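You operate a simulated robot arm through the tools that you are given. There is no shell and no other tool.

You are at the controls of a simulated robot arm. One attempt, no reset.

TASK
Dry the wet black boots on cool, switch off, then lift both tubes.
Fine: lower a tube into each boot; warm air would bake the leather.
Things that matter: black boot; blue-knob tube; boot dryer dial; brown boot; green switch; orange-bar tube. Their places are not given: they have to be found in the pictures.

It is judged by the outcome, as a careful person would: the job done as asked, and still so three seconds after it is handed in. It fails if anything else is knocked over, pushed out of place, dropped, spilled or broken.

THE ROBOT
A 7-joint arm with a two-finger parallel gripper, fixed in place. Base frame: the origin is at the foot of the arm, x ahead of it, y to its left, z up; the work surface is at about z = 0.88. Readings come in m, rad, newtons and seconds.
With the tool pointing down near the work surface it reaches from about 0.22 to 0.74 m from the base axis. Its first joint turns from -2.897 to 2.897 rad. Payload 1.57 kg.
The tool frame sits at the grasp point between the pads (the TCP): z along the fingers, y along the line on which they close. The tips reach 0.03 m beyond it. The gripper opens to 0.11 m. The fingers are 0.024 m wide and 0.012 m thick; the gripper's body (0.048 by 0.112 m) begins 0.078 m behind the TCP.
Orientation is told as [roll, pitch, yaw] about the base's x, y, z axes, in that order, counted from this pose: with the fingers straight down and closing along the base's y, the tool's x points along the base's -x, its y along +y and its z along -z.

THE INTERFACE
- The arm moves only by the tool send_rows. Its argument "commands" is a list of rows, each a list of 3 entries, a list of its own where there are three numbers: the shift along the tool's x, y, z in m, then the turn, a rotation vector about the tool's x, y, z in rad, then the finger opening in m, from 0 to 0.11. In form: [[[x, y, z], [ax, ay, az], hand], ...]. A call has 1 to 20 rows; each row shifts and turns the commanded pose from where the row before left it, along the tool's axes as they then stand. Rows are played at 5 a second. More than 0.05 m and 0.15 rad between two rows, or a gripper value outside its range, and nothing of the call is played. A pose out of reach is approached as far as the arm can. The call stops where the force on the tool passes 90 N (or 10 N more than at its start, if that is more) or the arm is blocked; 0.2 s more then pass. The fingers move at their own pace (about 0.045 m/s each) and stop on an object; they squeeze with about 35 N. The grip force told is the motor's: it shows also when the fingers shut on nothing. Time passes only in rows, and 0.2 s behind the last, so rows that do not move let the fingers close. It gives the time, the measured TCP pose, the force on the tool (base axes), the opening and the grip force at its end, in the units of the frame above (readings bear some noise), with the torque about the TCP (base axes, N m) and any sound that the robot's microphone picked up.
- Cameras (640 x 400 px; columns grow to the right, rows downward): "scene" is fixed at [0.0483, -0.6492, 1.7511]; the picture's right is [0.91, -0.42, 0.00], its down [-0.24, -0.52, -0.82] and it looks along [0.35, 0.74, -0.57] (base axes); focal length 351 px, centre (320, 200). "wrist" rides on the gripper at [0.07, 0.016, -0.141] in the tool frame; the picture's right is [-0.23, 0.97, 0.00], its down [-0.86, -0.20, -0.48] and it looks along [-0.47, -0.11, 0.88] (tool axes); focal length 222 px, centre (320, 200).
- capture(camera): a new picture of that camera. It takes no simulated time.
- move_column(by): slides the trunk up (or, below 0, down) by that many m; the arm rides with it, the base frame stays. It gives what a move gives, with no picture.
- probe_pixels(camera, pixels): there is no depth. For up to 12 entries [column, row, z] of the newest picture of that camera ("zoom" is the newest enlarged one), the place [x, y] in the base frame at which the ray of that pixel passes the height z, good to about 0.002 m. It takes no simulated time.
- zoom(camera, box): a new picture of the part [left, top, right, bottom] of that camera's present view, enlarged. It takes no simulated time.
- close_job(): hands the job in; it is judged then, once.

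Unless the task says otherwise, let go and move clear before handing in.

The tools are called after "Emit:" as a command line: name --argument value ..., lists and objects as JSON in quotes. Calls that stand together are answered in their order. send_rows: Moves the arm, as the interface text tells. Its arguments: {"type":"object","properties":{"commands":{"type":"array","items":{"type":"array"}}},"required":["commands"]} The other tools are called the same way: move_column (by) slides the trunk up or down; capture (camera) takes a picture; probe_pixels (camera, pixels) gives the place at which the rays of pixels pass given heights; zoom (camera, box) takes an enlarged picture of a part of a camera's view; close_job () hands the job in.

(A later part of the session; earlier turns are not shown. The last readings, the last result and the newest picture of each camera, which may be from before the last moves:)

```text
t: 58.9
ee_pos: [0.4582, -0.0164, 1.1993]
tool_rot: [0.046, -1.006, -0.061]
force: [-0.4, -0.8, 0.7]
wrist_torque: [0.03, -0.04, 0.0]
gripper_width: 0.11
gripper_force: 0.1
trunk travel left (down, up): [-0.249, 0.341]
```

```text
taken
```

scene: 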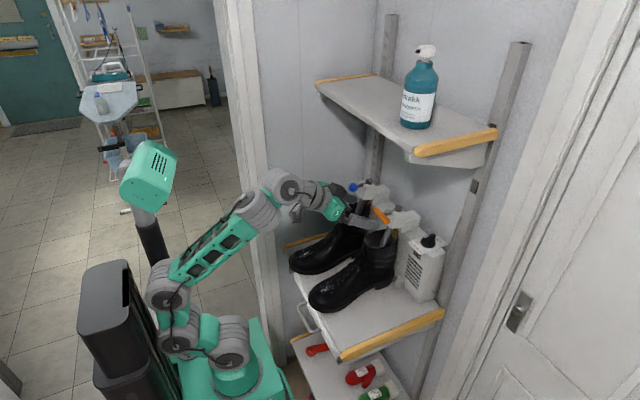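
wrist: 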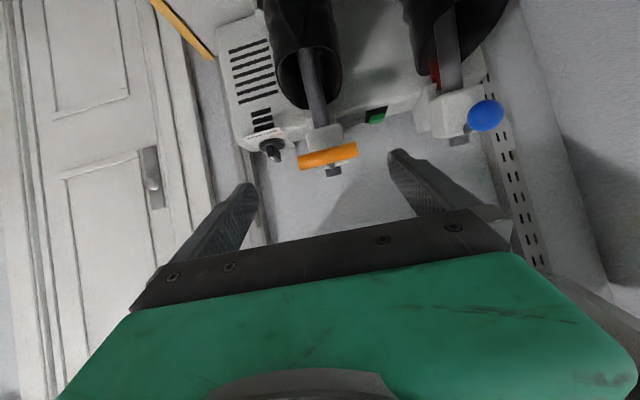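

Both tubes are down in the boots. Next is the dial, visible at wrist (272,150). I'll zoom and probe it in both cameras.

Emit:
zoom --camera "wrist" --box '[225, 110, 315, 170]'

Emit:
zoom --camera "scene" --box '[400, 215, 460, 255]'

Emit:
probe_pixels --camera "scene" --pixels '[[429.2, 235.6, 1.06], [429.2, 235.6, 1.1], [428, 244, 1.03], [428, 244, 1.07], [424, 237, 1.08], [435, 234.5, 1.08], [408.5, 243, 1.04], [434.5, 233.5, 1.04], [448, 244.5, 1.04]]'

```text
6.67 times, centred on (270, 140) of wrist
```

zoom: 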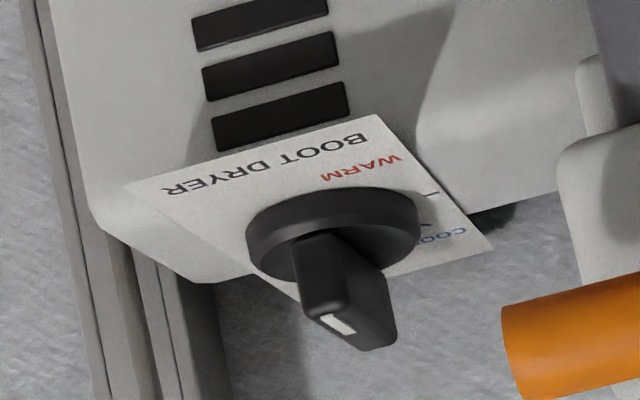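

```text
10.00 times, centred on (430, 235) of scene
```

zoom: 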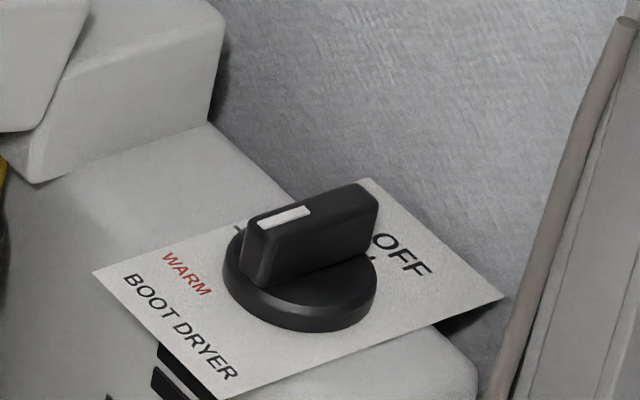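

```text
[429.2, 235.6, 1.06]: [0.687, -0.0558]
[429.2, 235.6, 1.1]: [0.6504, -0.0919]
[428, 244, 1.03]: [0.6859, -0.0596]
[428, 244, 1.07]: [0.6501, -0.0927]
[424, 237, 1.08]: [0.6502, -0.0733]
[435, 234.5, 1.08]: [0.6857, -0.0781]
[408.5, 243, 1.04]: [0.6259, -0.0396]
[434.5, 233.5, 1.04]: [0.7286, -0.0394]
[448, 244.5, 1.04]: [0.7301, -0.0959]
```

The dial's bar extends further toward OFF than away from it, so it does point at OFF. I'll match label corners between the two views to find the label's height and the dial's axis.

Emit:
probe_pixels --camera "wrist" --pixels '[[278.7, 127.3, 1.02], [278.7, 127.3, 1.06], [240.8, 138, 1.02], [240.8, 138, 1.06], [295.8, 147.5, 1.02], [295.8, 147.5, 1.06], [271.8, 146, 1.05], [271.8, 146, 1.09], [277, 161, 1.06], [277, 161, 1.1]]'

Emit:
probe_pixels --camera "scene" --pixels '[[407.2, 242.3, 1.02], [407.2, 242.3, 1.06], [420.2, 254.8, 1.02], [420.2, 254.8, 1.06], [435, 232.8, 1.02], [435, 232.8, 1.06], [422.8, 237.8, 1.06], [422.8, 237.8, 1.1], [435.2, 234.3, 1.06], [435.2, 234.3, 1.1]]'

```text
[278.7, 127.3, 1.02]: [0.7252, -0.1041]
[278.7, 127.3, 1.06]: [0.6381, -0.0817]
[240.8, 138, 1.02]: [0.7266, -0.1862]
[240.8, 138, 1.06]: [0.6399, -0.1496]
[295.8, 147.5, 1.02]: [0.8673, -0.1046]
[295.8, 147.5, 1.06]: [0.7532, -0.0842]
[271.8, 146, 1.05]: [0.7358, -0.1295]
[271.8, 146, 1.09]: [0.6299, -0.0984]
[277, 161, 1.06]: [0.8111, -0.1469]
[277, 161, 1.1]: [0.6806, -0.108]
```

```text
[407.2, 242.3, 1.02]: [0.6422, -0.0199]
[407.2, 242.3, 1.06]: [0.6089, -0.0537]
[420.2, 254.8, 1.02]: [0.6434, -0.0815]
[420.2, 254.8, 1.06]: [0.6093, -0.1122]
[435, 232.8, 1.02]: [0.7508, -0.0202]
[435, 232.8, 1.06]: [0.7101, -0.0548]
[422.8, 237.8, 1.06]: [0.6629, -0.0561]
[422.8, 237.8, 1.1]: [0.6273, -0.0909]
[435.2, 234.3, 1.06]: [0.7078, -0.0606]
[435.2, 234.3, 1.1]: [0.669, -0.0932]
```

The label plane is at z≈1.083 and the dial's axis at about (0.638, -0.101); its bar is about 43 mm long with its top near z=1.11. COOL is 45° counter-clockwise from OFF, so I'll close the fingers and line up at y≈-0.08 to push the near end of the bar sideways.

Emit:
send_rows --commands '[[[0, -0.02, 0], [0, 0, 0], 0.0], [[0, -0.02, 0], [0, 0, 0], 0.0], [[0, -0.022, 0], [0, 0, 0], 0.0], [[0, 0, 0], [0, 0, 0], 0.0], [[0, 0, 0], [0, 0, 0], 0.0], [[0, 0, 0], [0, 0, 0], 0.0]]'

Emit:
capture --camera "wrist"

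Emit:
zoom --camera "wrist" --box '[240, 80, 400, 200]'

```text
t: 60.3
ee_pos: [0.45, -0.0734, 1.204]
tool_rot: [0.038, -1.011, -0.057]
force: [0.3, 1.1, -0.6]
wrist_torque: [-0.02, 0.01, 0.02]
gripper_width: 0.0
gripper_force: 7.9
trunk travel left (down, up): [-0.249, 0.341]
```

```text
taken
```

wrist: 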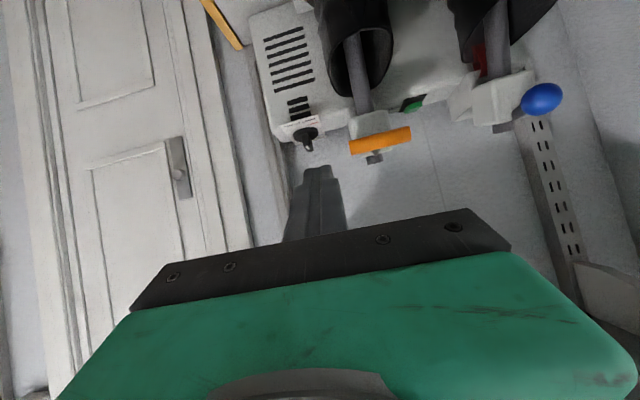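

```text
3.33 times, centred on (320, 140) of wrist
```

zoom: 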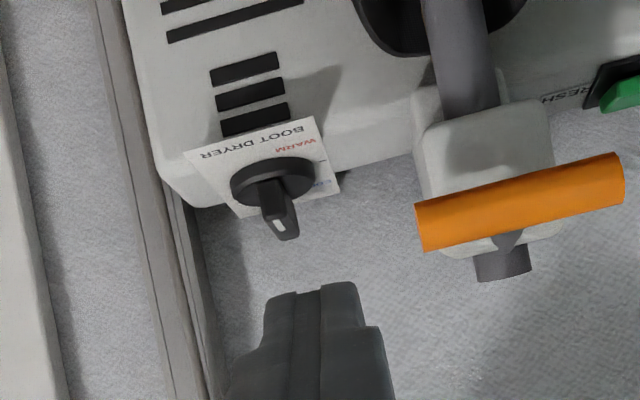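

The closed fingertips line up just to the +y side of the dial's bar. I'll approach 0.12 m along the tool axis and re-check before the last part.

Emit:
send_rows --commands '[[[-0.0025, 0, 0.03], [0, 0, 0], 0.0], [[-0.0025, 0, 0.03], [0, 0, 0], 0.0], [[-0.0025, 0, 0.03], [0, 0, 0], 0.0], [[-0.0025, 0, 0.03], [0, 0, 0], 0.0]]'

Emit:
capture --camera "wrist"

Emit:
zoom --camera "wrist" --box '[240, 80, 400, 200]'

Emit:
zoom --camera "scene" --box '[350, 170, 470, 260]'

```text
t: 61.3
ee_pos: [0.5574, -0.0717, 1.1496]
tool_rot: [0.04, -1.013, -0.055]
force: [0.5, -0.2, -0.4]
wrist_torque: [-0.01, 0.0, -0.03]
gripper_width: 0.0
gripper_force: 20.9
trunk travel left (down, up): [-0.249, 0.341]
```

```text
taken
```

wrist: 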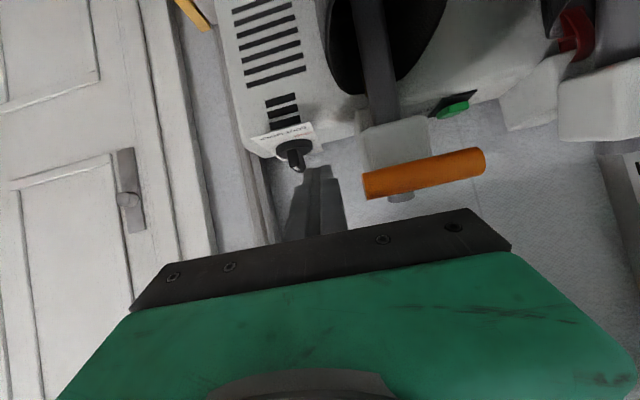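

```text
3.33 times, centred on (320, 140) of wrist
```

zoom: 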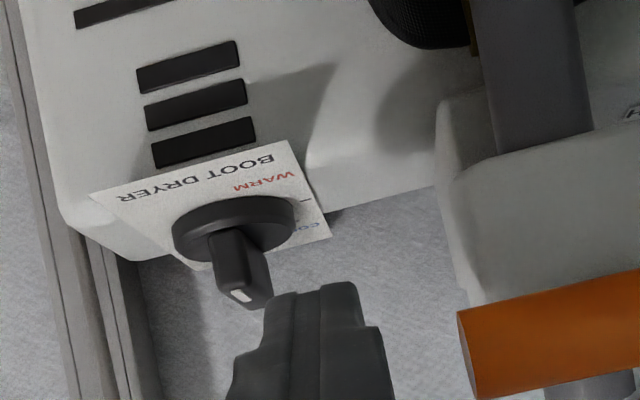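

```text
4.44 times, centred on (410, 215) of scene
```

zoom: 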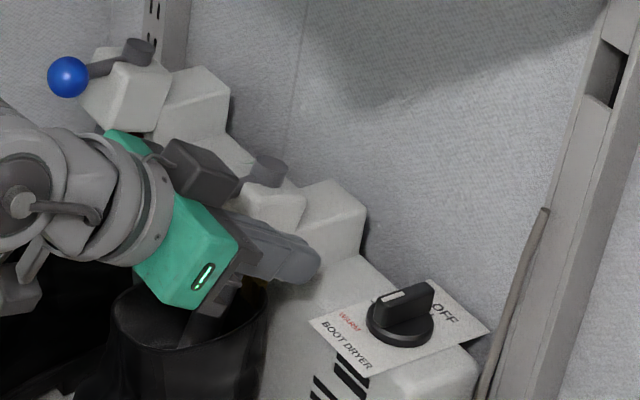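

I'm at (0.557, -0.072, 1.150) with no contact. I'll probe the bar's corners from this closer view to confirm its position.

Emit:
zoom --camera "wrist" --box '[270, 125, 350, 185]'

Emit:
probe_pixels --camera "wrist" --pixels '[[287.6, 150.5, 1.095], [296.9, 148.4, 1.095], [291, 167, 1.111], [300, 164.5, 1.111], [297, 172.5, 1.111], [302, 170, 1.111], [290.2, 146, 1.095], [272, 151, 1.095], [308.5, 148, 1.095]]'

```text
6.67 times, centred on (310, 155) of wrist
```

zoom: 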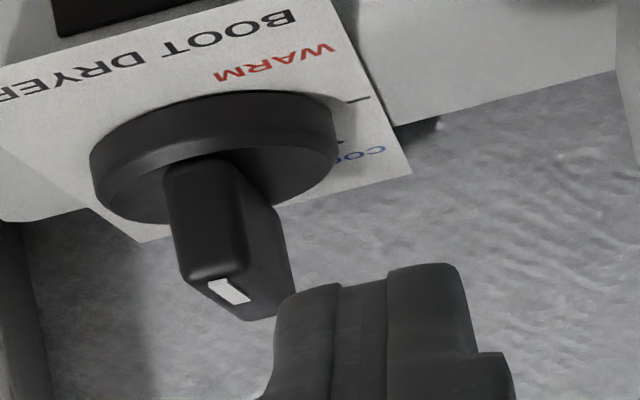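

```text
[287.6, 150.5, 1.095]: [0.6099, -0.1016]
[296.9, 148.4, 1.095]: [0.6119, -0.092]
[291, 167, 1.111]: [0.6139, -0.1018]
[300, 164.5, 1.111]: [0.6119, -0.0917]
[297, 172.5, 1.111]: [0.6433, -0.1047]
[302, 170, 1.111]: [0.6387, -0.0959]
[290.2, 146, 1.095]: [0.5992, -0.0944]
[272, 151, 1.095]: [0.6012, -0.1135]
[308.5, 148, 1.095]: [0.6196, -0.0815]
```

The dial bar spans x≈0.62 to 0.664 at y≈-0.099, with its top at z≈1.106. Going straight in, the hand would pass within about 5 mm of the lowered orange bar, so I'll first yaw the hand about 0.3 rad to swing its body away from it.

Emit:
send_rows --commands '[[[0, 0, 0], [-0.1, 0, -0.063], 0.0], [[0, 0, 0], [-0.1, 0, -0.063], 0.0], [[0, 0, 0], [-0.1, 0, -0.063], 0.0]]'

Emit:
capture --camera "wrist"

Emit:
zoom --camera "scene" --box '[350, 170, 470, 260]'

```text
t: 62.1
ee_pos: [0.5591, -0.0752, 1.1496]
tool_rot: [0.033, -1.021, 0.303]
force: [0.2, -0.1, 0.7]
wrist_torque: [-0.01, 0.04, -0.05]
gripper_width: 0.0
gripper_force: 21.2
trunk travel left (down, up): [-0.249, 0.341]
```

```text
taken
```

wrist: 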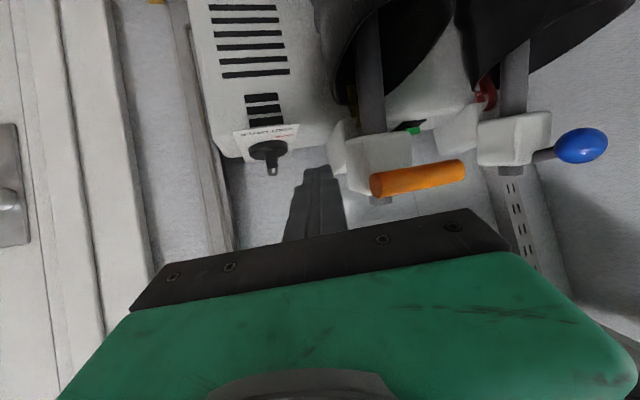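

```text
4.44 times, centred on (410, 215) of scene
```

zoom: 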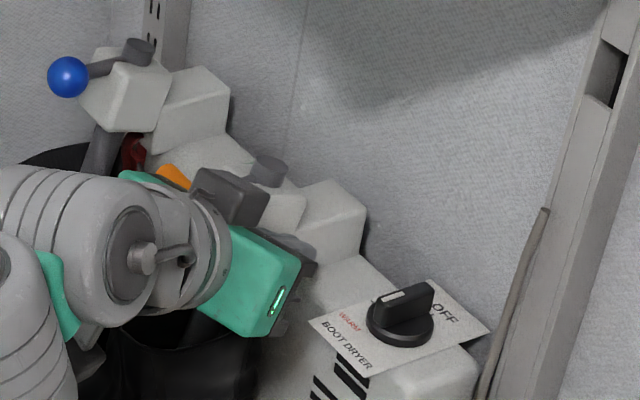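

The hand body has swung clear of the orange bar, and the dial and fingertip are both visible. I'll move the fingertip in beside the bar's near end, just above the disc and still a few millimetres off the bar.

Emit:
send_rows --commands '[[[0.0019, -0.0068, 0.0142], [0, 0, 0], 0.0], [[0.0019, -0.0068, 0.0142], [0, 0, 0], 0.0], [[0.0019, -0.0068, 0.0142], [0, 0, 0], 0.0]]'

Emit:
zoom --camera "wrist" --box '[240, 110, 360, 200]'

Emit:
zoom --camera "scene" --box '[390, 200, 460, 255]'

```text
t: 62.9
ee_pos: [0.595, -0.0835, 1.1214]
tool_rot: [0.035, -1.019, 0.301]
force: [-1.3, -0.3, -0.1]
wrist_torque: [-0.03, 0.01, 0.05]
gripper_width: 0.0
gripper_force: 21.4
trunk travel left (down, up): [-0.249, 0.341]
```

```text
4.44 times, centred on (300, 155) of wrist
```

zoom: 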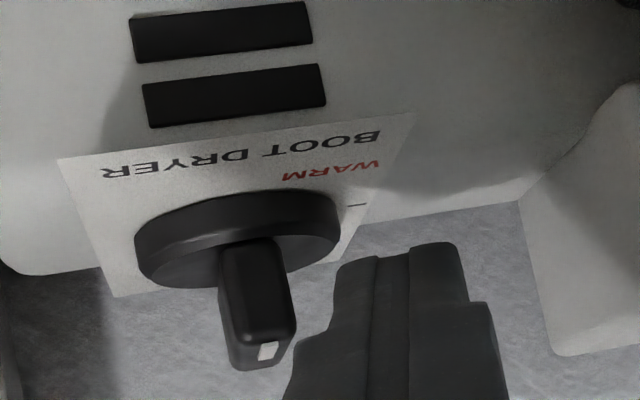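

```text
7.27 times, centred on (425, 228) of scene
```

zoom: 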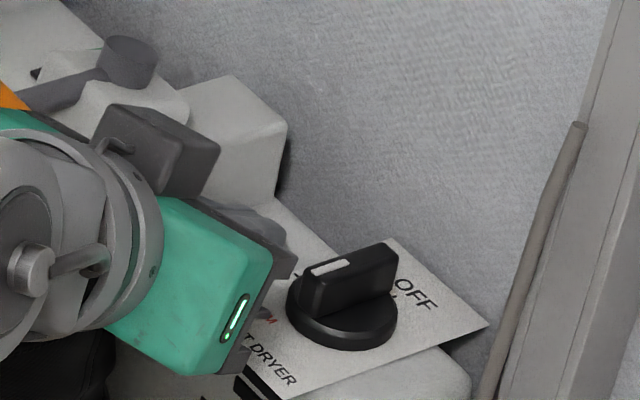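

The fingertip is about 8 mm to the +y side of the bar's near end and just above the disc. I'll push toward -y in small steps and check the dial angle and any sound.

Emit:
send_rows --commands '[[[0.0006, -0.0038, -0.0011], [0, 0, 0], 0.0], [[0.0006, -0.0038, -0.0011], [0, 0, 0], 0.0], [[0.0006, -0.0038, -0.0011], [0, 0, 0], 0.0]]'

Emit:
zoom --camera "wrist" --box '[240, 110, 360, 200]'

Emit:
zoom --camera "scene" --box '[390, 200, 460, 255]'

```text
t: 63.7
ee_pos: [0.5952, -0.0946, 1.1227]
tool_rot: [0.035, -1.019, 0.302]
force: [-2.3, 1.2, -0.5]
wrist_torque: [0.04, 0.05, 0.07]
gripper_width: 0.0
gripper_force: 21.6
trunk travel left (down, up): [-0.249, 0.341]
```

```text
4.44 times, centred on (300, 155) of wrist
```

zoom: 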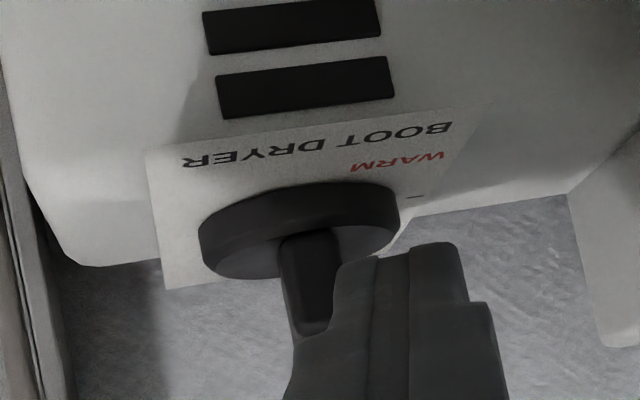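

```text
7.27 times, centred on (425, 228) of scene
```

zoom: 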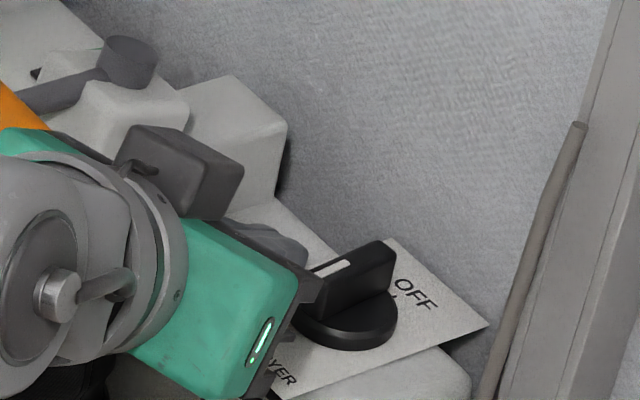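

The fingertip is touching the bar now, with a small -2 N force. I'll push another 6 mm.

Emit:
send_rows --commands '[[[0.0005, -0.0028, -0.0009], [0, 0, 0], 0.0], [[0.0005, -0.0028, -0.0009], [0, 0, 0], 0.0]]'

Emit:
zoom --camera "wrist" --box '[240, 110, 360, 200]'

Emit:
zoom --camera "scene" --box '[390, 200, 460, 255]'

```text
t: 64.3
ee_pos: [0.5964, -0.1021, 1.1223]
tool_rot: [0.033, -1.019, 0.303]
force: [-0.3, -0.3, 0.2]
wrist_torque: [0.0, -0.05, 0.0]
gripper_width: 0.0
gripper_force: 21.4
trunk travel left (down, up): [-0.249, 0.341]
```

```text
4.44 times, centred on (300, 155) of wrist
```

zoom: 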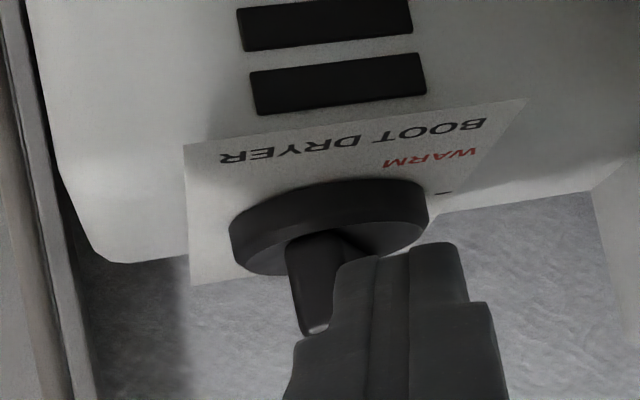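

```text
7.27 times, centred on (425, 228) of scene
```

zoom: 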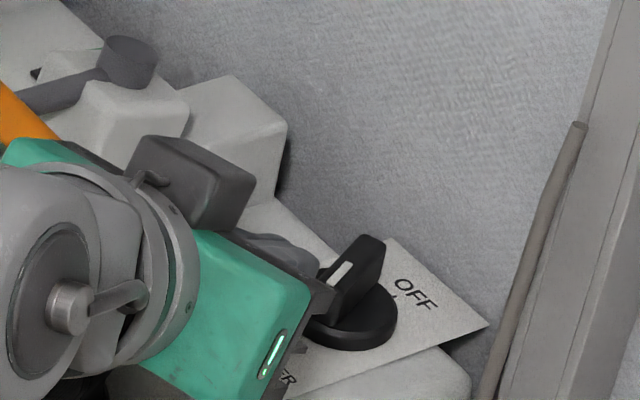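

The dial is turning counter-clockwise; from the scene view I estimate about 20°. I'll push 5 mm more and measure again.

Emit:
send_rows --commands '[[[0.0004, -0.0024, -0.0007], [0, 0, 0], 0.0], [[0.0004, -0.0024, -0.0007], [0, 0, 0], 0.0]]'

Emit:
zoom --camera "scene" --box '[390, 200, 460, 255]'

Emit:
zoom --camera "scene" --box '[412, 225, 444, 249]'

```text
t: 64.9
ee_pos: [0.5954, -0.1059, 1.1215]
tool_rot: [0.034, -1.018, 0.303]
force: [0.4, -0.5, 0.1]
wrist_torque: [-0.01, 0.04, -0.05]
gripper_width: 0.0
gripper_force: 20.4
trunk travel left (down, up): [-0.249, 0.341]
```

```text
7.27 times, centred on (425, 228) of scene
```

zoom: 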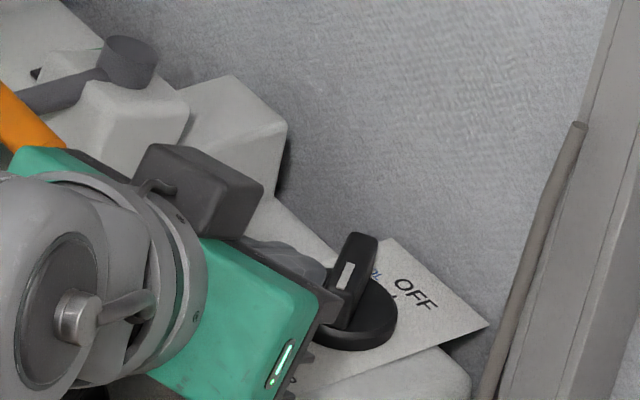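

```text
16.00 times, centred on (428, 237) of scene
```

zoom: 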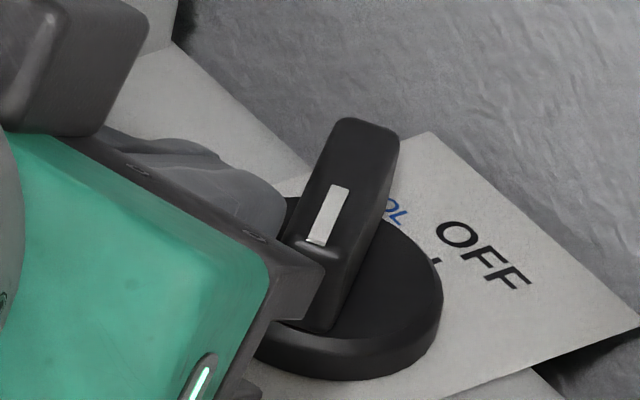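

The mark's direction works out to about 35°, and the "COOL" lettering is showing right of the bar. About 10° more is needed, so I'll push another 3 mm.

Emit:
send_rows --commands '[[[0.0004, -0.0026, -0.0008], [0, 0, 0], 0.0]]'

Emit:
zoom --camera "scene" --box '[412, 225, 444, 249]'

```text
t: 65.3
ee_pos: [0.5947, -0.1094, 1.1219]
tool_rot: [0.034, -1.019, 0.303]
force: [-0.4, 0.7, -0.3]
wrist_torque: [-0.02, -0.01, 0.03]
gripper_width: 0.0003
gripper_force: 21.6
trunk travel left (down, up): [-0.249, 0.341]
```

```text
16.00 times, centred on (428, 237) of scene
```

zoom: 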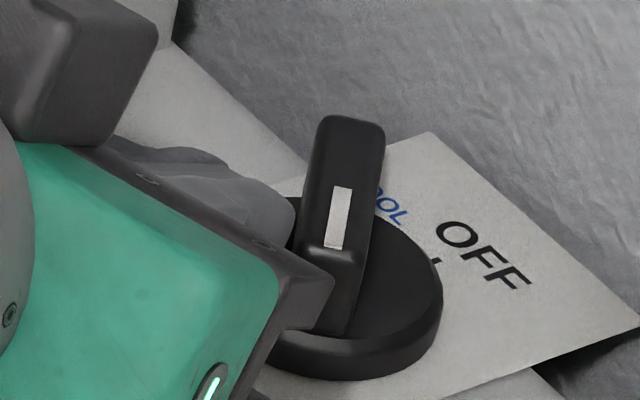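

The bar now sits at about 44° by my measurement. I'll back the finger off and take a clear look at the pointer against the COOL tick.

Emit:
send_rows --commands '[[[0, 0.008, 0], [0, 0, 0], 0.0], [[0, 0.004, -0.03], [0, 0, 0], 0.0], [[0, 0, -0.03], [0, 0, 0], 0.0], [[0, 0, -0.02], [0, 0, 0], 0.0]]'

Emit:
capture --camera "wrist"

Emit:
zoom --camera "wrist" --box '[230, 90, 350, 180]'

Emit:
zoom --camera "scene" --box '[408, 225, 448, 255]'

```text
t: 66.3
ee_pos: [0.5278, -0.1196, 1.1648]
tool_rot: [0.036, -1.02, 0.303]
force: [-0.4, 0.6, -0.2]
wrist_torque: [0.02, 0.0, 0.0]
gripper_width: 0.0001
gripper_force: 21.3
trunk travel left (down, up): [-0.249, 0.341]
```

```text
taken
```

wrist: 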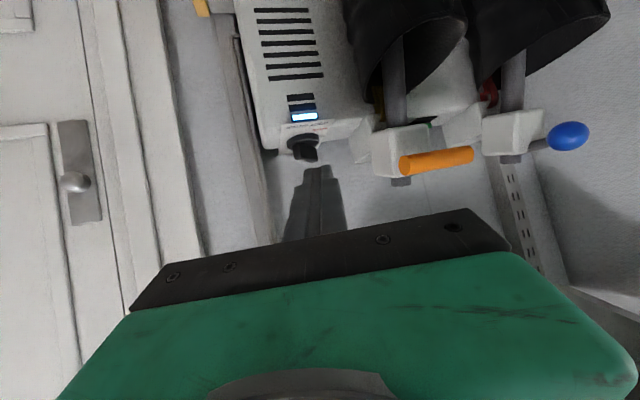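

```text
4.44 times, centred on (290, 135) of wrist
```

zoom: 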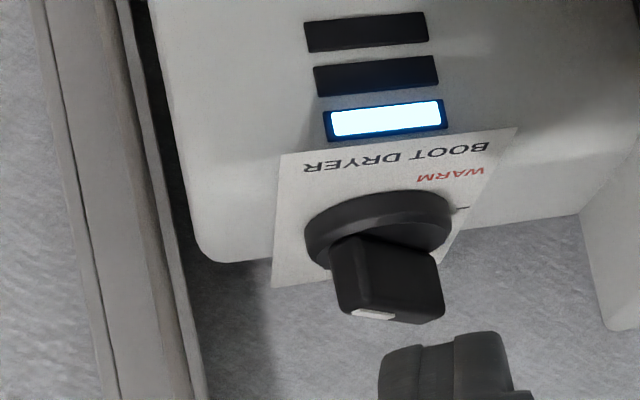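

```text
13.33 times, centred on (428, 240) of scene
```

zoom: 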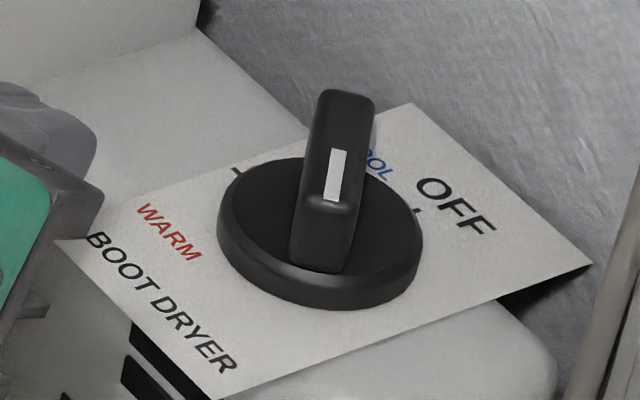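

A blue-white light has come on on the dryer at wrist zoom (385,118), so it's running on COOL. I'll wait in place and watch the wet specks on the boots, the light and any sound.

Emit:
send_rows --commands '[[[0, 0, 0], [0, 0, 0], 0.0], [[0, 0, 0], [0, 0, 0], 0.0], [[0, 0, 0], [0, 0, 0], 0.0], [[0, 0, 0], [0, 0, 0], 0.0], [[0, 0, 0], [0, 0, 0], 0.0], [[0, 0, 0], [0, 0, 0], 0.0], [[0, 0, 0], [0, 0, 0], 0.0], [[0, 0, 0], [0, 0, 0], 0.0], [[0, 0, 0], [0, 0, 0], 0.0], [[0, 0, 0], [0, 0, 0], 0.0], [[0, 0, 0], [0, 0, 0], 0.0], [[0, 0, 0], [0, 0, 0], 0.0], [[0, 0, 0], [0, 0, 0], 0.0], [[0, 0, 0], [0, 0, 0], 0.0], [[0, 0, 0], [0, 0, 0], 0.0], [[0, 0, 0], [0, 0, 0], 0.0], [[0, 0, 0], [0, 0, 0], 0.0], [[0, 0, 0], [0, 0, 0], 0.0], [[0, 0, 0], [0, 0, 0], 0.0], [[0, 0, 0], [0, 0, 0], 0.0]]'

Emit:
zoom --camera "scene" --box '[280, 190, 460, 320]'

Emit:
zoom --camera "wrist" --box '[230, 90, 350, 180]'

```text
t: 70.5
ee_pos: [0.529, -0.1197, 1.1645]
tool_rot: [0.034, -1.018, 0.302]
force: [-0.7, 0.2, 0.3]
wrist_torque: [0.02, -0.02, 0.01]
gripper_width: 0.0002
gripper_force: 21.3
trunk travel left (down, up): [-0.249, 0.341]
```

```text
3.08 times, centred on (370, 255) of scene
```

zoom: 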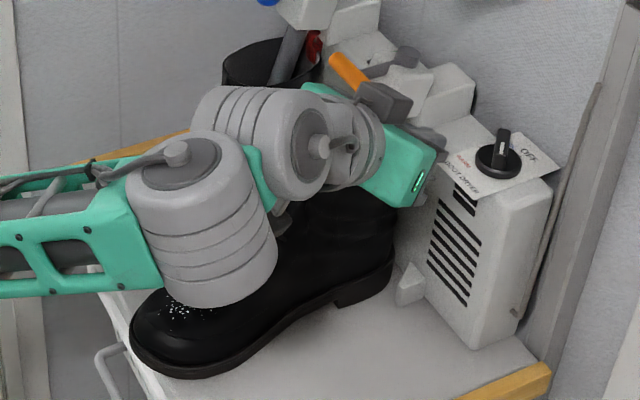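

```text
4.44 times, centred on (290, 135) of wrist
```

zoom: 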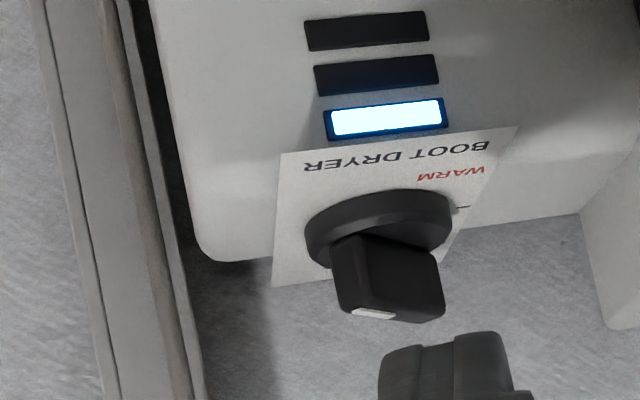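

The light is still on, and some wet specks remain on the near boot's toe at zoom (190,312). I'll keep waiting.

Emit:
send_rows --commands '[[[0, 0, 0], [0, 0, 0], 0.0], [[0, 0, 0], [0, 0, 0], 0.0], [[0, 0, 0], [0, 0, 0], 0.0], [[0, 0, 0], [0, 0, 0], 0.0], [[0, 0, 0], [0, 0, 0], 0.0], [[0, 0, 0], [0, 0, 0], 0.0], [[0, 0, 0], [0, 0, 0], 0.0], [[0, 0, 0], [0, 0, 0], 0.0], [[0, 0, 0], [0, 0, 0], 0.0], [[0, 0, 0], [0, 0, 0], 0.0], [[0, 0, 0], [0, 0, 0], 0.0], [[0, 0, 0], [0, 0, 0], 0.0], [[0, 0, 0], [0, 0, 0], 0.0], [[0, 0, 0], [0, 0, 0], 0.0], [[0, 0, 0], [0, 0, 0], 0.0], [[0, 0, 0], [0, 0, 0], 0.0], [[0, 0, 0], [0, 0, 0], 0.0], [[0, 0, 0], [0, 0, 0], 0.0], [[0, 0, 0], [0, 0, 0], 0.0], [[0, 0, 0], [0, 0, 0], 0.0]]'

Emit:
send_rows --commands '[[[0, 0, 0], [0, 0, 0], 0.0], [[0, 0, 0], [0, 0, 0], 0.0], [[0, 0, 0], [0, 0, 0], 0.0], [[0, 0, 0], [0, 0, 0], 0.0], [[0, 0, 0], [0, 0, 0], 0.0], [[0, 0, 0], [0, 0, 0], 0.0], [[0, 0, 0], [0, 0, 0], 0.0], [[0, 0, 0], [0, 0, 0], 0.0], [[0, 0, 0], [0, 0, 0], 0.0], [[0, 0, 0], [0, 0, 0], 0.0], [[0, 0, 0], [0, 0, 0], 0.0], [[0, 0, 0], [0, 0, 0], 0.0], [[0, 0, 0], [0, 0, 0], 0.0], [[0, 0, 0], [0, 0, 0], 0.0], [[0, 0, 0], [0, 0, 0], 0.0], [[0, 0, 0], [0, 0, 0], 0.0], [[0, 0, 0], [0, 0, 0], 0.0], [[0, 0, 0], [0, 0, 0], 0.0], [[0, 0, 0], [0, 0, 0], 0.0], [[0, 0, 0], [0, 0, 0], 0.0]]'

Emit:
zoom --camera "scene" --box '[300, 260, 380, 320]'

Emit:
zoom --camera "wrist" --box '[230, 90, 350, 180]'

```text
t: 74.7
ee_pos: [0.5292, -0.1202, 1.1636]
tool_rot: [0.034, -1.02, 0.303]
force: [-0.2, -0.5, 0.4]
wrist_torque: [0.02, -0.02, -0.03]
gripper_width: 0.0
gripper_force: 21.7
trunk travel left (down, up): [-0.249, 0.341]
```

```text
t: 78.9
ee_pos: [0.5272, -0.1202, 1.163]
tool_rot: [0.035, -1.019, 0.302]
force: [0.2, 0.2, 0.4]
wrist_torque: [0.01, -0.01, -0.02]
gripper_width: 0.0
gripper_force: 21.3
trunk travel left (down, up): [-0.249, 0.341]
```

```text
6.67 times, centred on (340, 290) of scene
```

zoom: 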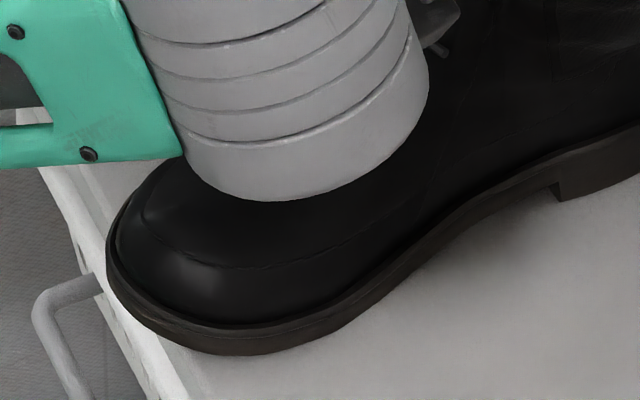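

```text
4.44 times, centred on (290, 135) of wrist
```

zoom: 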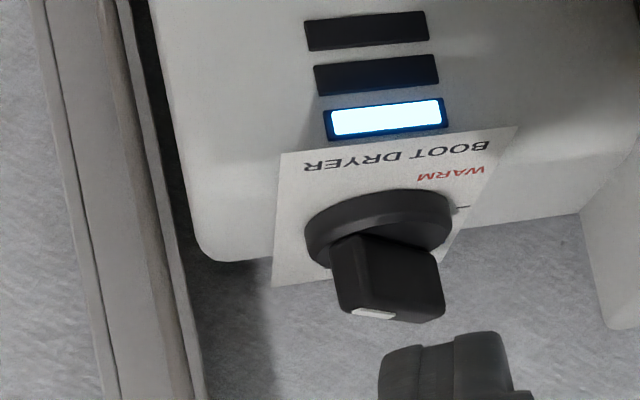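

The wet specks on the near boot have gone. I need to check the left boot's toe too, which the arm may be hiding.

Emit:
capture --camera "scene"

Emit:
zoom --camera "scene" --box '[270, 220, 390, 310]'

```text
taken
```

scene: 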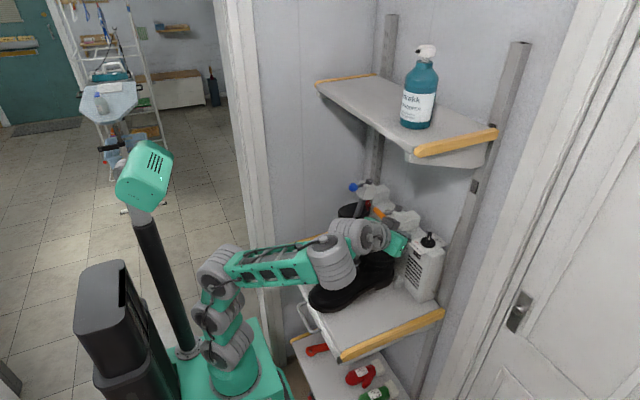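

```text
4.44 times, centred on (330, 265) of scene
```

zoom: 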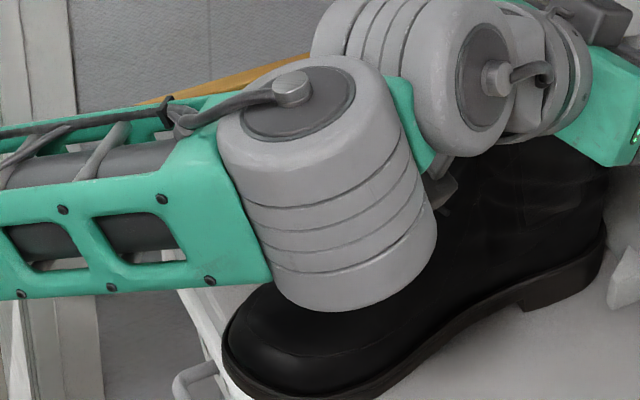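

The arm hides the left boot from this camera. Both tubes are down in the same airflow and cool air does no harm, so I'll wait another 8 s as a margin before switching off.

Emit:
send_rows --commands '[[[0, 0, 0], [0, 0, 0], 0.0], [[0, 0, 0], [0, 0, 0], 0.0], [[0, 0, 0], [0, 0, 0], 0.0], [[0, 0, 0], [0, 0, 0], 0.0], [[0, 0, 0], [0, 0, 0], 0.0], [[0, 0, 0], [0, 0, 0], 0.0], [[0, 0, 0], [0, 0, 0], 0.0], [[0, 0, 0], [0, 0, 0], 0.0], [[0, 0, 0], [0, 0, 0], 0.0], [[0, 0, 0], [0, 0, 0], 0.0], [[0, 0, 0], [0, 0, 0], 0.0], [[0, 0, 0], [0, 0, 0], 0.0], [[0, 0, 0], [0, 0, 0], 0.0], [[0, 0, 0], [0, 0, 0], 0.0], [[0, 0, 0], [0, 0, 0], 0.0], [[0, 0, 0], [0, 0, 0], 0.0], [[0, 0, 0], [0, 0, 0], 0.0], [[0, 0, 0], [0, 0, 0], 0.0], [[0, 0, 0], [0, 0, 0], 0.0], [[0, 0, 0], [0, 0, 0], 0.0]]'

Emit:
send_rows --commands '[[[0, 0, 0], [0, 0, 0], 0.0], [[0, 0, 0], [0, 0, 0], 0.0], [[0, 0, 0], [0, 0, 0], 0.0], [[0, 0, 0], [0, 0, 0], 0.0], [[0, 0, 0], [0, 0, 0], 0.0], [[0, 0, 0], [0, 0, 0], 0.0], [[0, 0, 0], [0, 0, 0], 0.0], [[0, 0, 0], [0, 0, 0], 0.0], [[0, 0, 0], [0, 0, 0], 0.0], [[0, 0, 0], [0, 0, 0], 0.0], [[0, 0, 0], [0, 0, 0], 0.0], [[0, 0, 0], [0, 0, 0], 0.0], [[0, 0, 0], [0, 0, 0], 0.0], [[0, 0, 0], [0, 0, 0], 0.0], [[0, 0, 0], [0, 0, 0], 0.0], [[0, 0, 0], [0, 0, 0], 0.0], [[0, 0, 0], [0, 0, 0], 0.0], [[0, 0, 0], [0, 0, 0], 0.0], [[0, 0, 0], [0, 0, 0], 0.0], [[0, 0, 0], [0, 0, 0], 0.0]]'

Emit:
capture --camera "wrist"

Emit:
probe_pixels --camera "wrist" --pixels '[[262, 148, 1.083], [268, 150, 1.083], [250, 130, 1.083], [243, 110, 1.1], [258, 150, 1.1]]'

```text
t: 83.1
ee_pos: [0.529, -0.1206, 1.1648]
tool_rot: [0.034, -1.02, 0.302]
force: [0.0, -0.2, 0.1]
wrist_torque: [-0.01, -0.01, -0.02]
gripper_width: 0.0
gripper_force: 21.3
trunk travel left (down, up): [-0.249, 0.341]
```

```text
t: 87.3
ee_pos: [0.5283, -0.12, 1.1637]
tool_rot: [0.034, -1.019, 0.302]
force: [0.9, -0.4, 0.0]
wrist_torque: [0.0, 0.01, -0.02]
gripper_width: 0.0
gripper_force: 21.2
trunk travel left (down, up): [-0.249, 0.341]
```

```text
taken
```

wrist: 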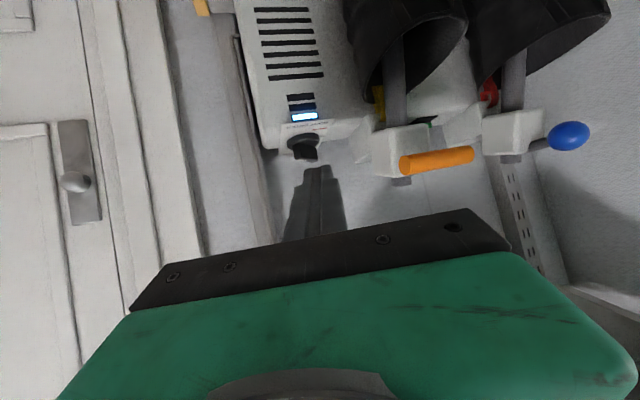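

```text
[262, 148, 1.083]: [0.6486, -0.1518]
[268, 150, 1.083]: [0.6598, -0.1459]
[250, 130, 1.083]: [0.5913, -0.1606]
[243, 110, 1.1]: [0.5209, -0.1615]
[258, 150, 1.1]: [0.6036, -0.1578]
```

The COOL light is still on and the dryer's outer edge is near y=-0.155. I'll move the fingertip around to the -y side of the bar's near end so I can push it back to OFF.

Emit:
send_rows --commands '[[[0, -0.018, 0], [0, 0, 0], 0.0], [[0, -0.018, 0], [0, 0, 0], 0.0], [[0, -0.018, 0], [0, 0, 0], 0.0], [[0.0004, 0, 0.02], [0, 0, 0], 0.0], [[0.0004, 0, 0.02], [0, 0, 0], 0.0]]'

Emit:
capture --camera "wrist"

Emit:
zoom --camera "wrist" --box '[260, 100, 420, 220]'

Emit:
zoom --camera "scene" --box '[390, 200, 460, 255]'

```text
t: 88.5
ee_pos: [0.5763, -0.1562, 1.1294]
tool_rot: [0.033, -1.02, 0.301]
force: [-0.1, -0.5, -0.1]
wrist_torque: [0.03, -0.03, -0.01]
gripper_width: 0.0001
gripper_force: 20.6
out of reach, approached as far as the arm can: row 3
trunk travel left (down, up): [-0.249, 0.341]
```

```text
taken
```

wrist: 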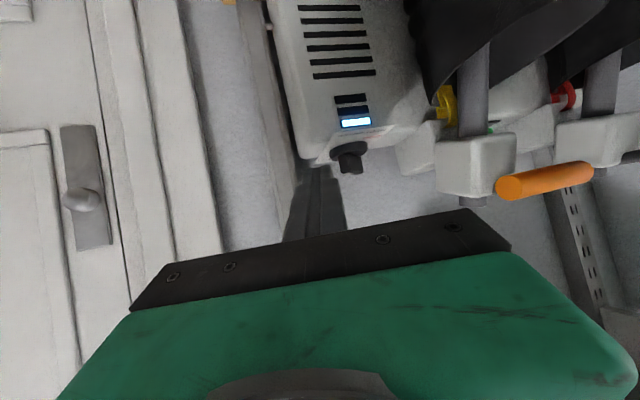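

```text
3.33 times, centred on (340, 160) of wrist
```

zoom: 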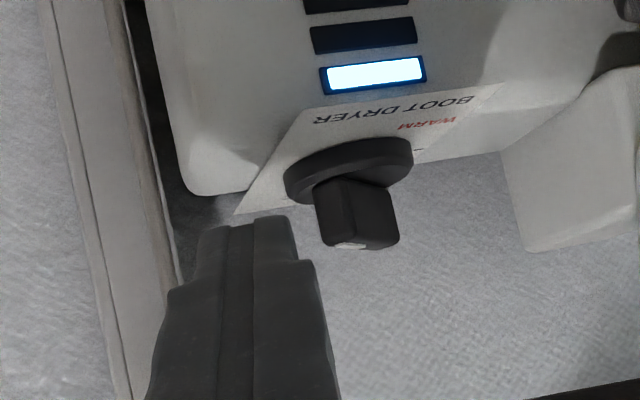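

```text
7.27 times, centred on (425, 228) of scene
```

zoom: 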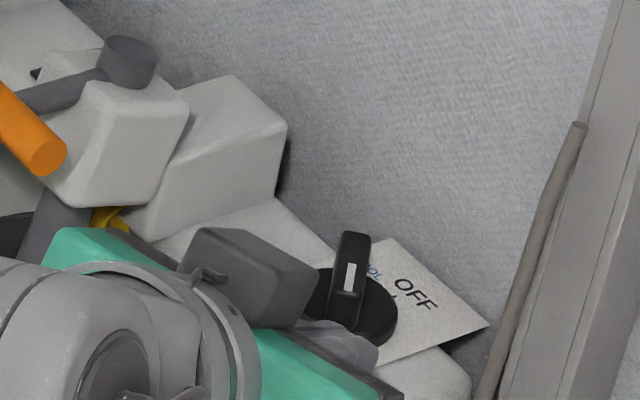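

The fingertip is now on the -y side of the bar, at (0.576, -0.156, 1.129), with no contact. I'll advance the last 3 cm in small steps.

Emit:
send_rows --commands '[[[-0.003, -0.001, 0.0095], [0, 0, 0], 0.0], [[-0.003, -0.001, 0.0095], [0, 0, 0], 0.0]]'

Emit:
zoom --camera "wrist" --box '[260, 100, 420, 220]'

```text
t: 89.1
ee_pos: [0.595, -0.153, 1.1249]
tool_rot: [0.032, -1.018, 0.302]
force: [0.1, 0.3, 0.3]
wrist_torque: [-0.01, 0.01, 0.01]
gripper_width: 0.0002
gripper_force: 20.4
trunk travel left (down, up): [-0.249, 0.341]
```

```text
3.33 times, centred on (340, 160) of wrist
```

zoom: 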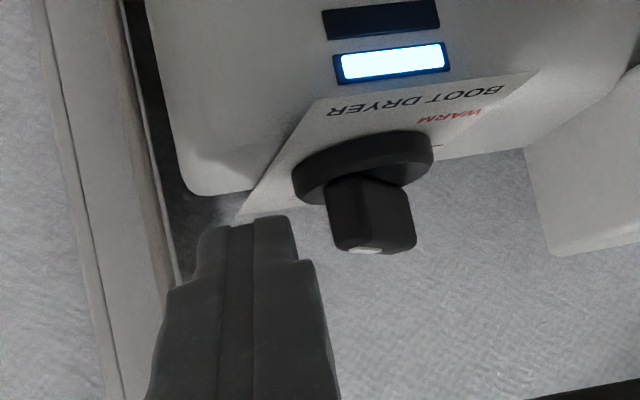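

I need about 1 cm more reach so the tip catches the bar's end. I'll advance that and then push toward +y.

Emit:
send_rows --commands '[[[-0.002, 0, 0.01], [0, 0, 0], 0.0], [[-0.0008, 0.0047, 0.0014], [0, 0, 0], 0.0], [[-0.0008, 0.0047, 0.0014], [0, 0, 0], 0.0]]'

Emit:
zoom --camera "wrist" --box '[260, 100, 420, 220]'

Emit:
zoom --camera "scene" --box '[408, 225, 448, 255]'

```text
t: 89.9
ee_pos: [0.6034, -0.1395, 1.121]
tool_rot: [0.034, -1.02, 0.301]
force: [0.3, -1.1, -0.8]
wrist_torque: [0.02, 0.02, -0.01]
gripper_width: 0.0
gripper_force: 21.6
trunk travel left (down, up): [-0.249, 0.341]
```

```text
3.33 times, centred on (340, 160) of wrist
```

zoom: 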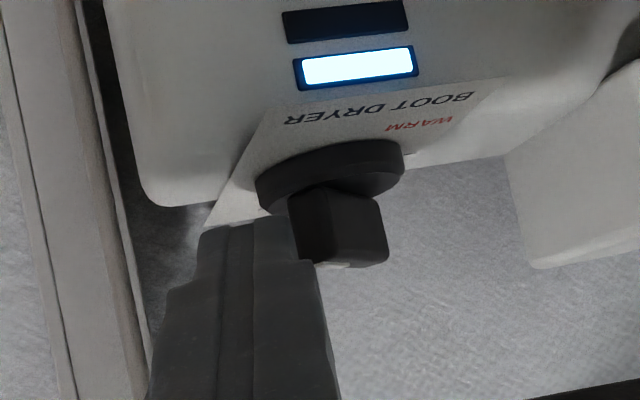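

```text
13.33 times, centred on (428, 240) of scene
```

zoom: 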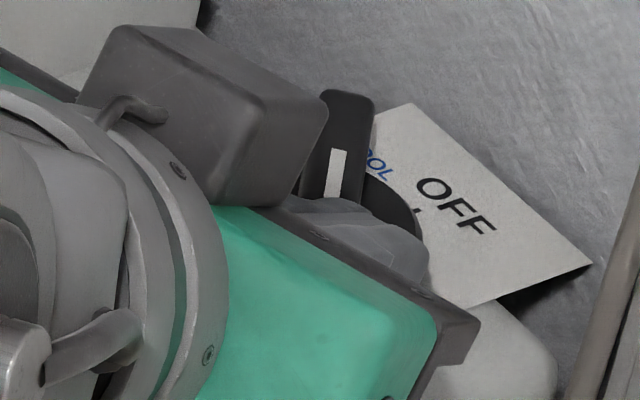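

The fingertip is touching the bar's end. I'll push 1 cm toward +y and check the dial.

Emit:
send_rows --commands '[[[-0.0008, 0.0047, 0.0014], [0, 0, 0], 0.0], [[-0.0008, 0.0047, 0.0014], [0, 0, 0], 0.0]]'

Emit:
zoom --camera "wrist" --box '[260, 100, 420, 220]'

Emit:
zoom --camera "scene" --box '[408, 225, 448, 255]'

```text
t: 90.5
ee_pos: [0.6023, -0.1294, 1.1214]
tool_rot: [0.034, -1.018, 0.303]
force: [-0.4, 0.0, 0.2]
wrist_torque: [0.01, 0.01, -0.04]
gripper_width: 0.0
gripper_force: 21.2
trunk travel left (down, up): [-0.249, 0.341]
```

```text
3.33 times, centred on (340, 160) of wrist
```

zoom: 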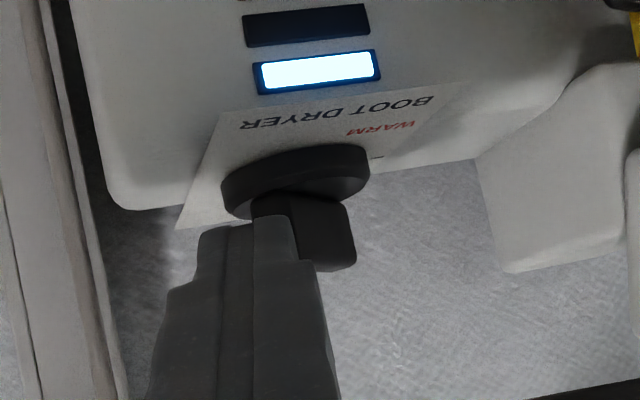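

```text
13.33 times, centred on (428, 240) of scene
```

zoom: 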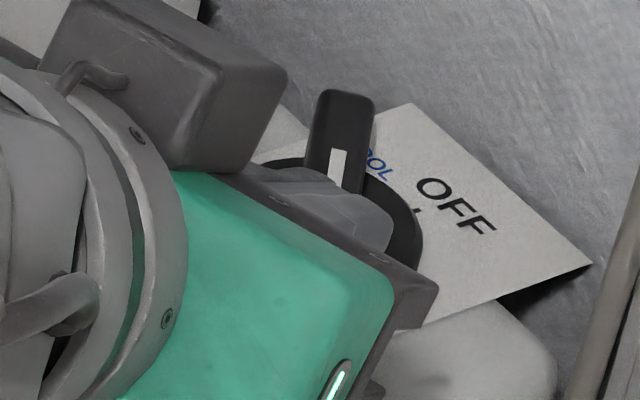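

The dial hasn't moved yet; the fingertip is narrower than I assumed and is only just reaching the bar's end. I'll go slightly deeper and keep pushing in small steps.

Emit:
send_rows --commands '[[[-0.002, 0, 0.0035], [0, 0, 0], 0.0], [[-0.0006, 0.0038, 0.0011], [0, 0, 0], 0.0], [[-0.0006, 0.0038, 0.0011], [0, 0, 0], 0.0]]'

Emit:
zoom --camera "wrist" --box '[260, 100, 420, 220]'

Emit:
zoom --camera "scene" --box '[408, 225, 448, 255]'

```text
t: 91.3
ee_pos: [0.6026, -0.1194, 1.1251]
tool_rot: [0.026, -1.028, 0.311]
force: [-36.5, -14.2, 5.6]
wrist_torque: [-0.37, 0.32, 0.15]
gripper_width: 0.0001
gripper_force: 21.2
trunk travel left (down, up): [-0.249, 0.341]
```

```text
3.33 times, centred on (340, 160) of wrist
```

zoom: 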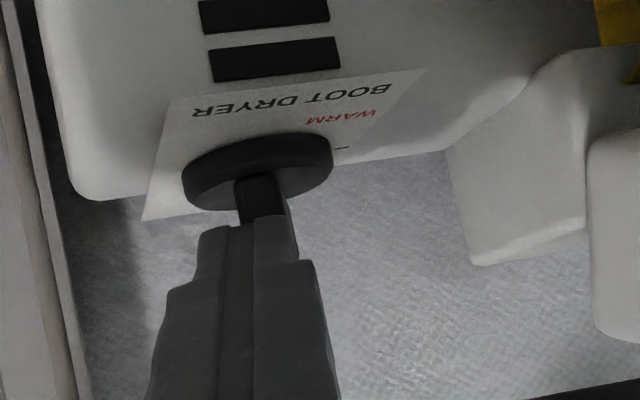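

```text
13.33 times, centred on (428, 240) of scene
```

zoom: 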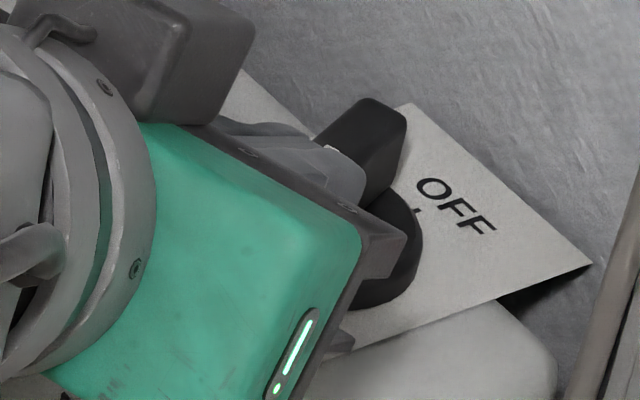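

The dial has turned back and the COOL light is out, but the fingertip is now pressing on the bar's end face (-36 N) with about 17° left to OFF. I'll back out, step toward -y, re-enter alongside the bar and finish the turn.

Emit:
send_rows --commands '[[[0, 0, -0.012], [0, 0, 0], 0.0], [[0, -0.008, -0.002], [0, 0, 0], 0.0], [[0, -0.008, 0], [0, 0, 0], 0.0], [[0, 0, 0], [0, 0, 0], 0.0]]'

Emit:
capture --camera "wrist"

Emit:
zoom --camera "wrist" --box '[260, 100, 420, 220]'

Emit:
zoom --camera "scene" --box '[408, 225, 448, 255]'

```text
t: 92.3
ee_pos: [0.6001, -0.1383, 1.1281]
tool_rot: [0.035, -1.019, 0.303]
force: [0.3, 0.5, 0.7]
wrist_torque: [0.01, -0.01, 0.0]
gripper_width: 0.0
gripper_force: 21.9
trunk travel left (down, up): [-0.249, 0.341]
```

```text
taken
```

wrist: 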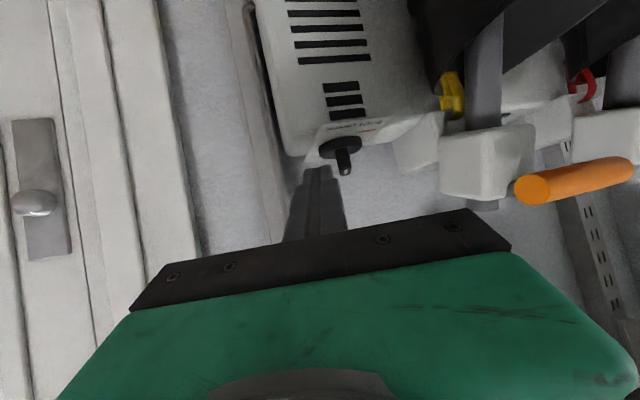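

```text
3.33 times, centred on (340, 160) of wrist
```

zoom: 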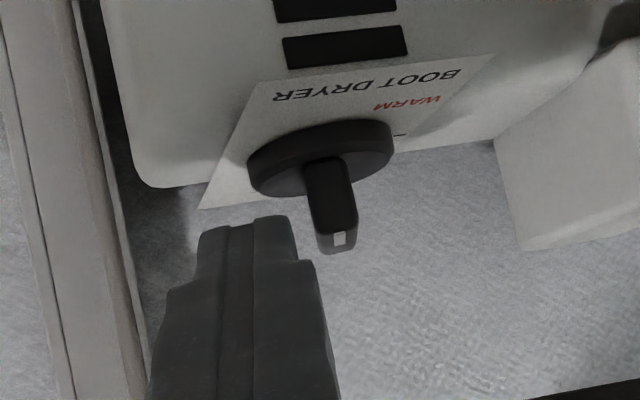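

```text
13.33 times, centred on (428, 240) of scene
```

zoom: 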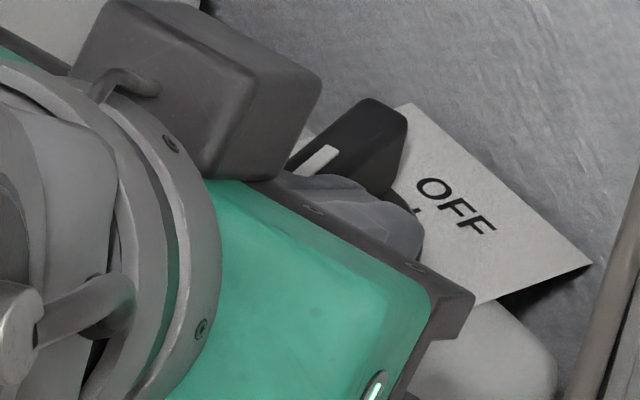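

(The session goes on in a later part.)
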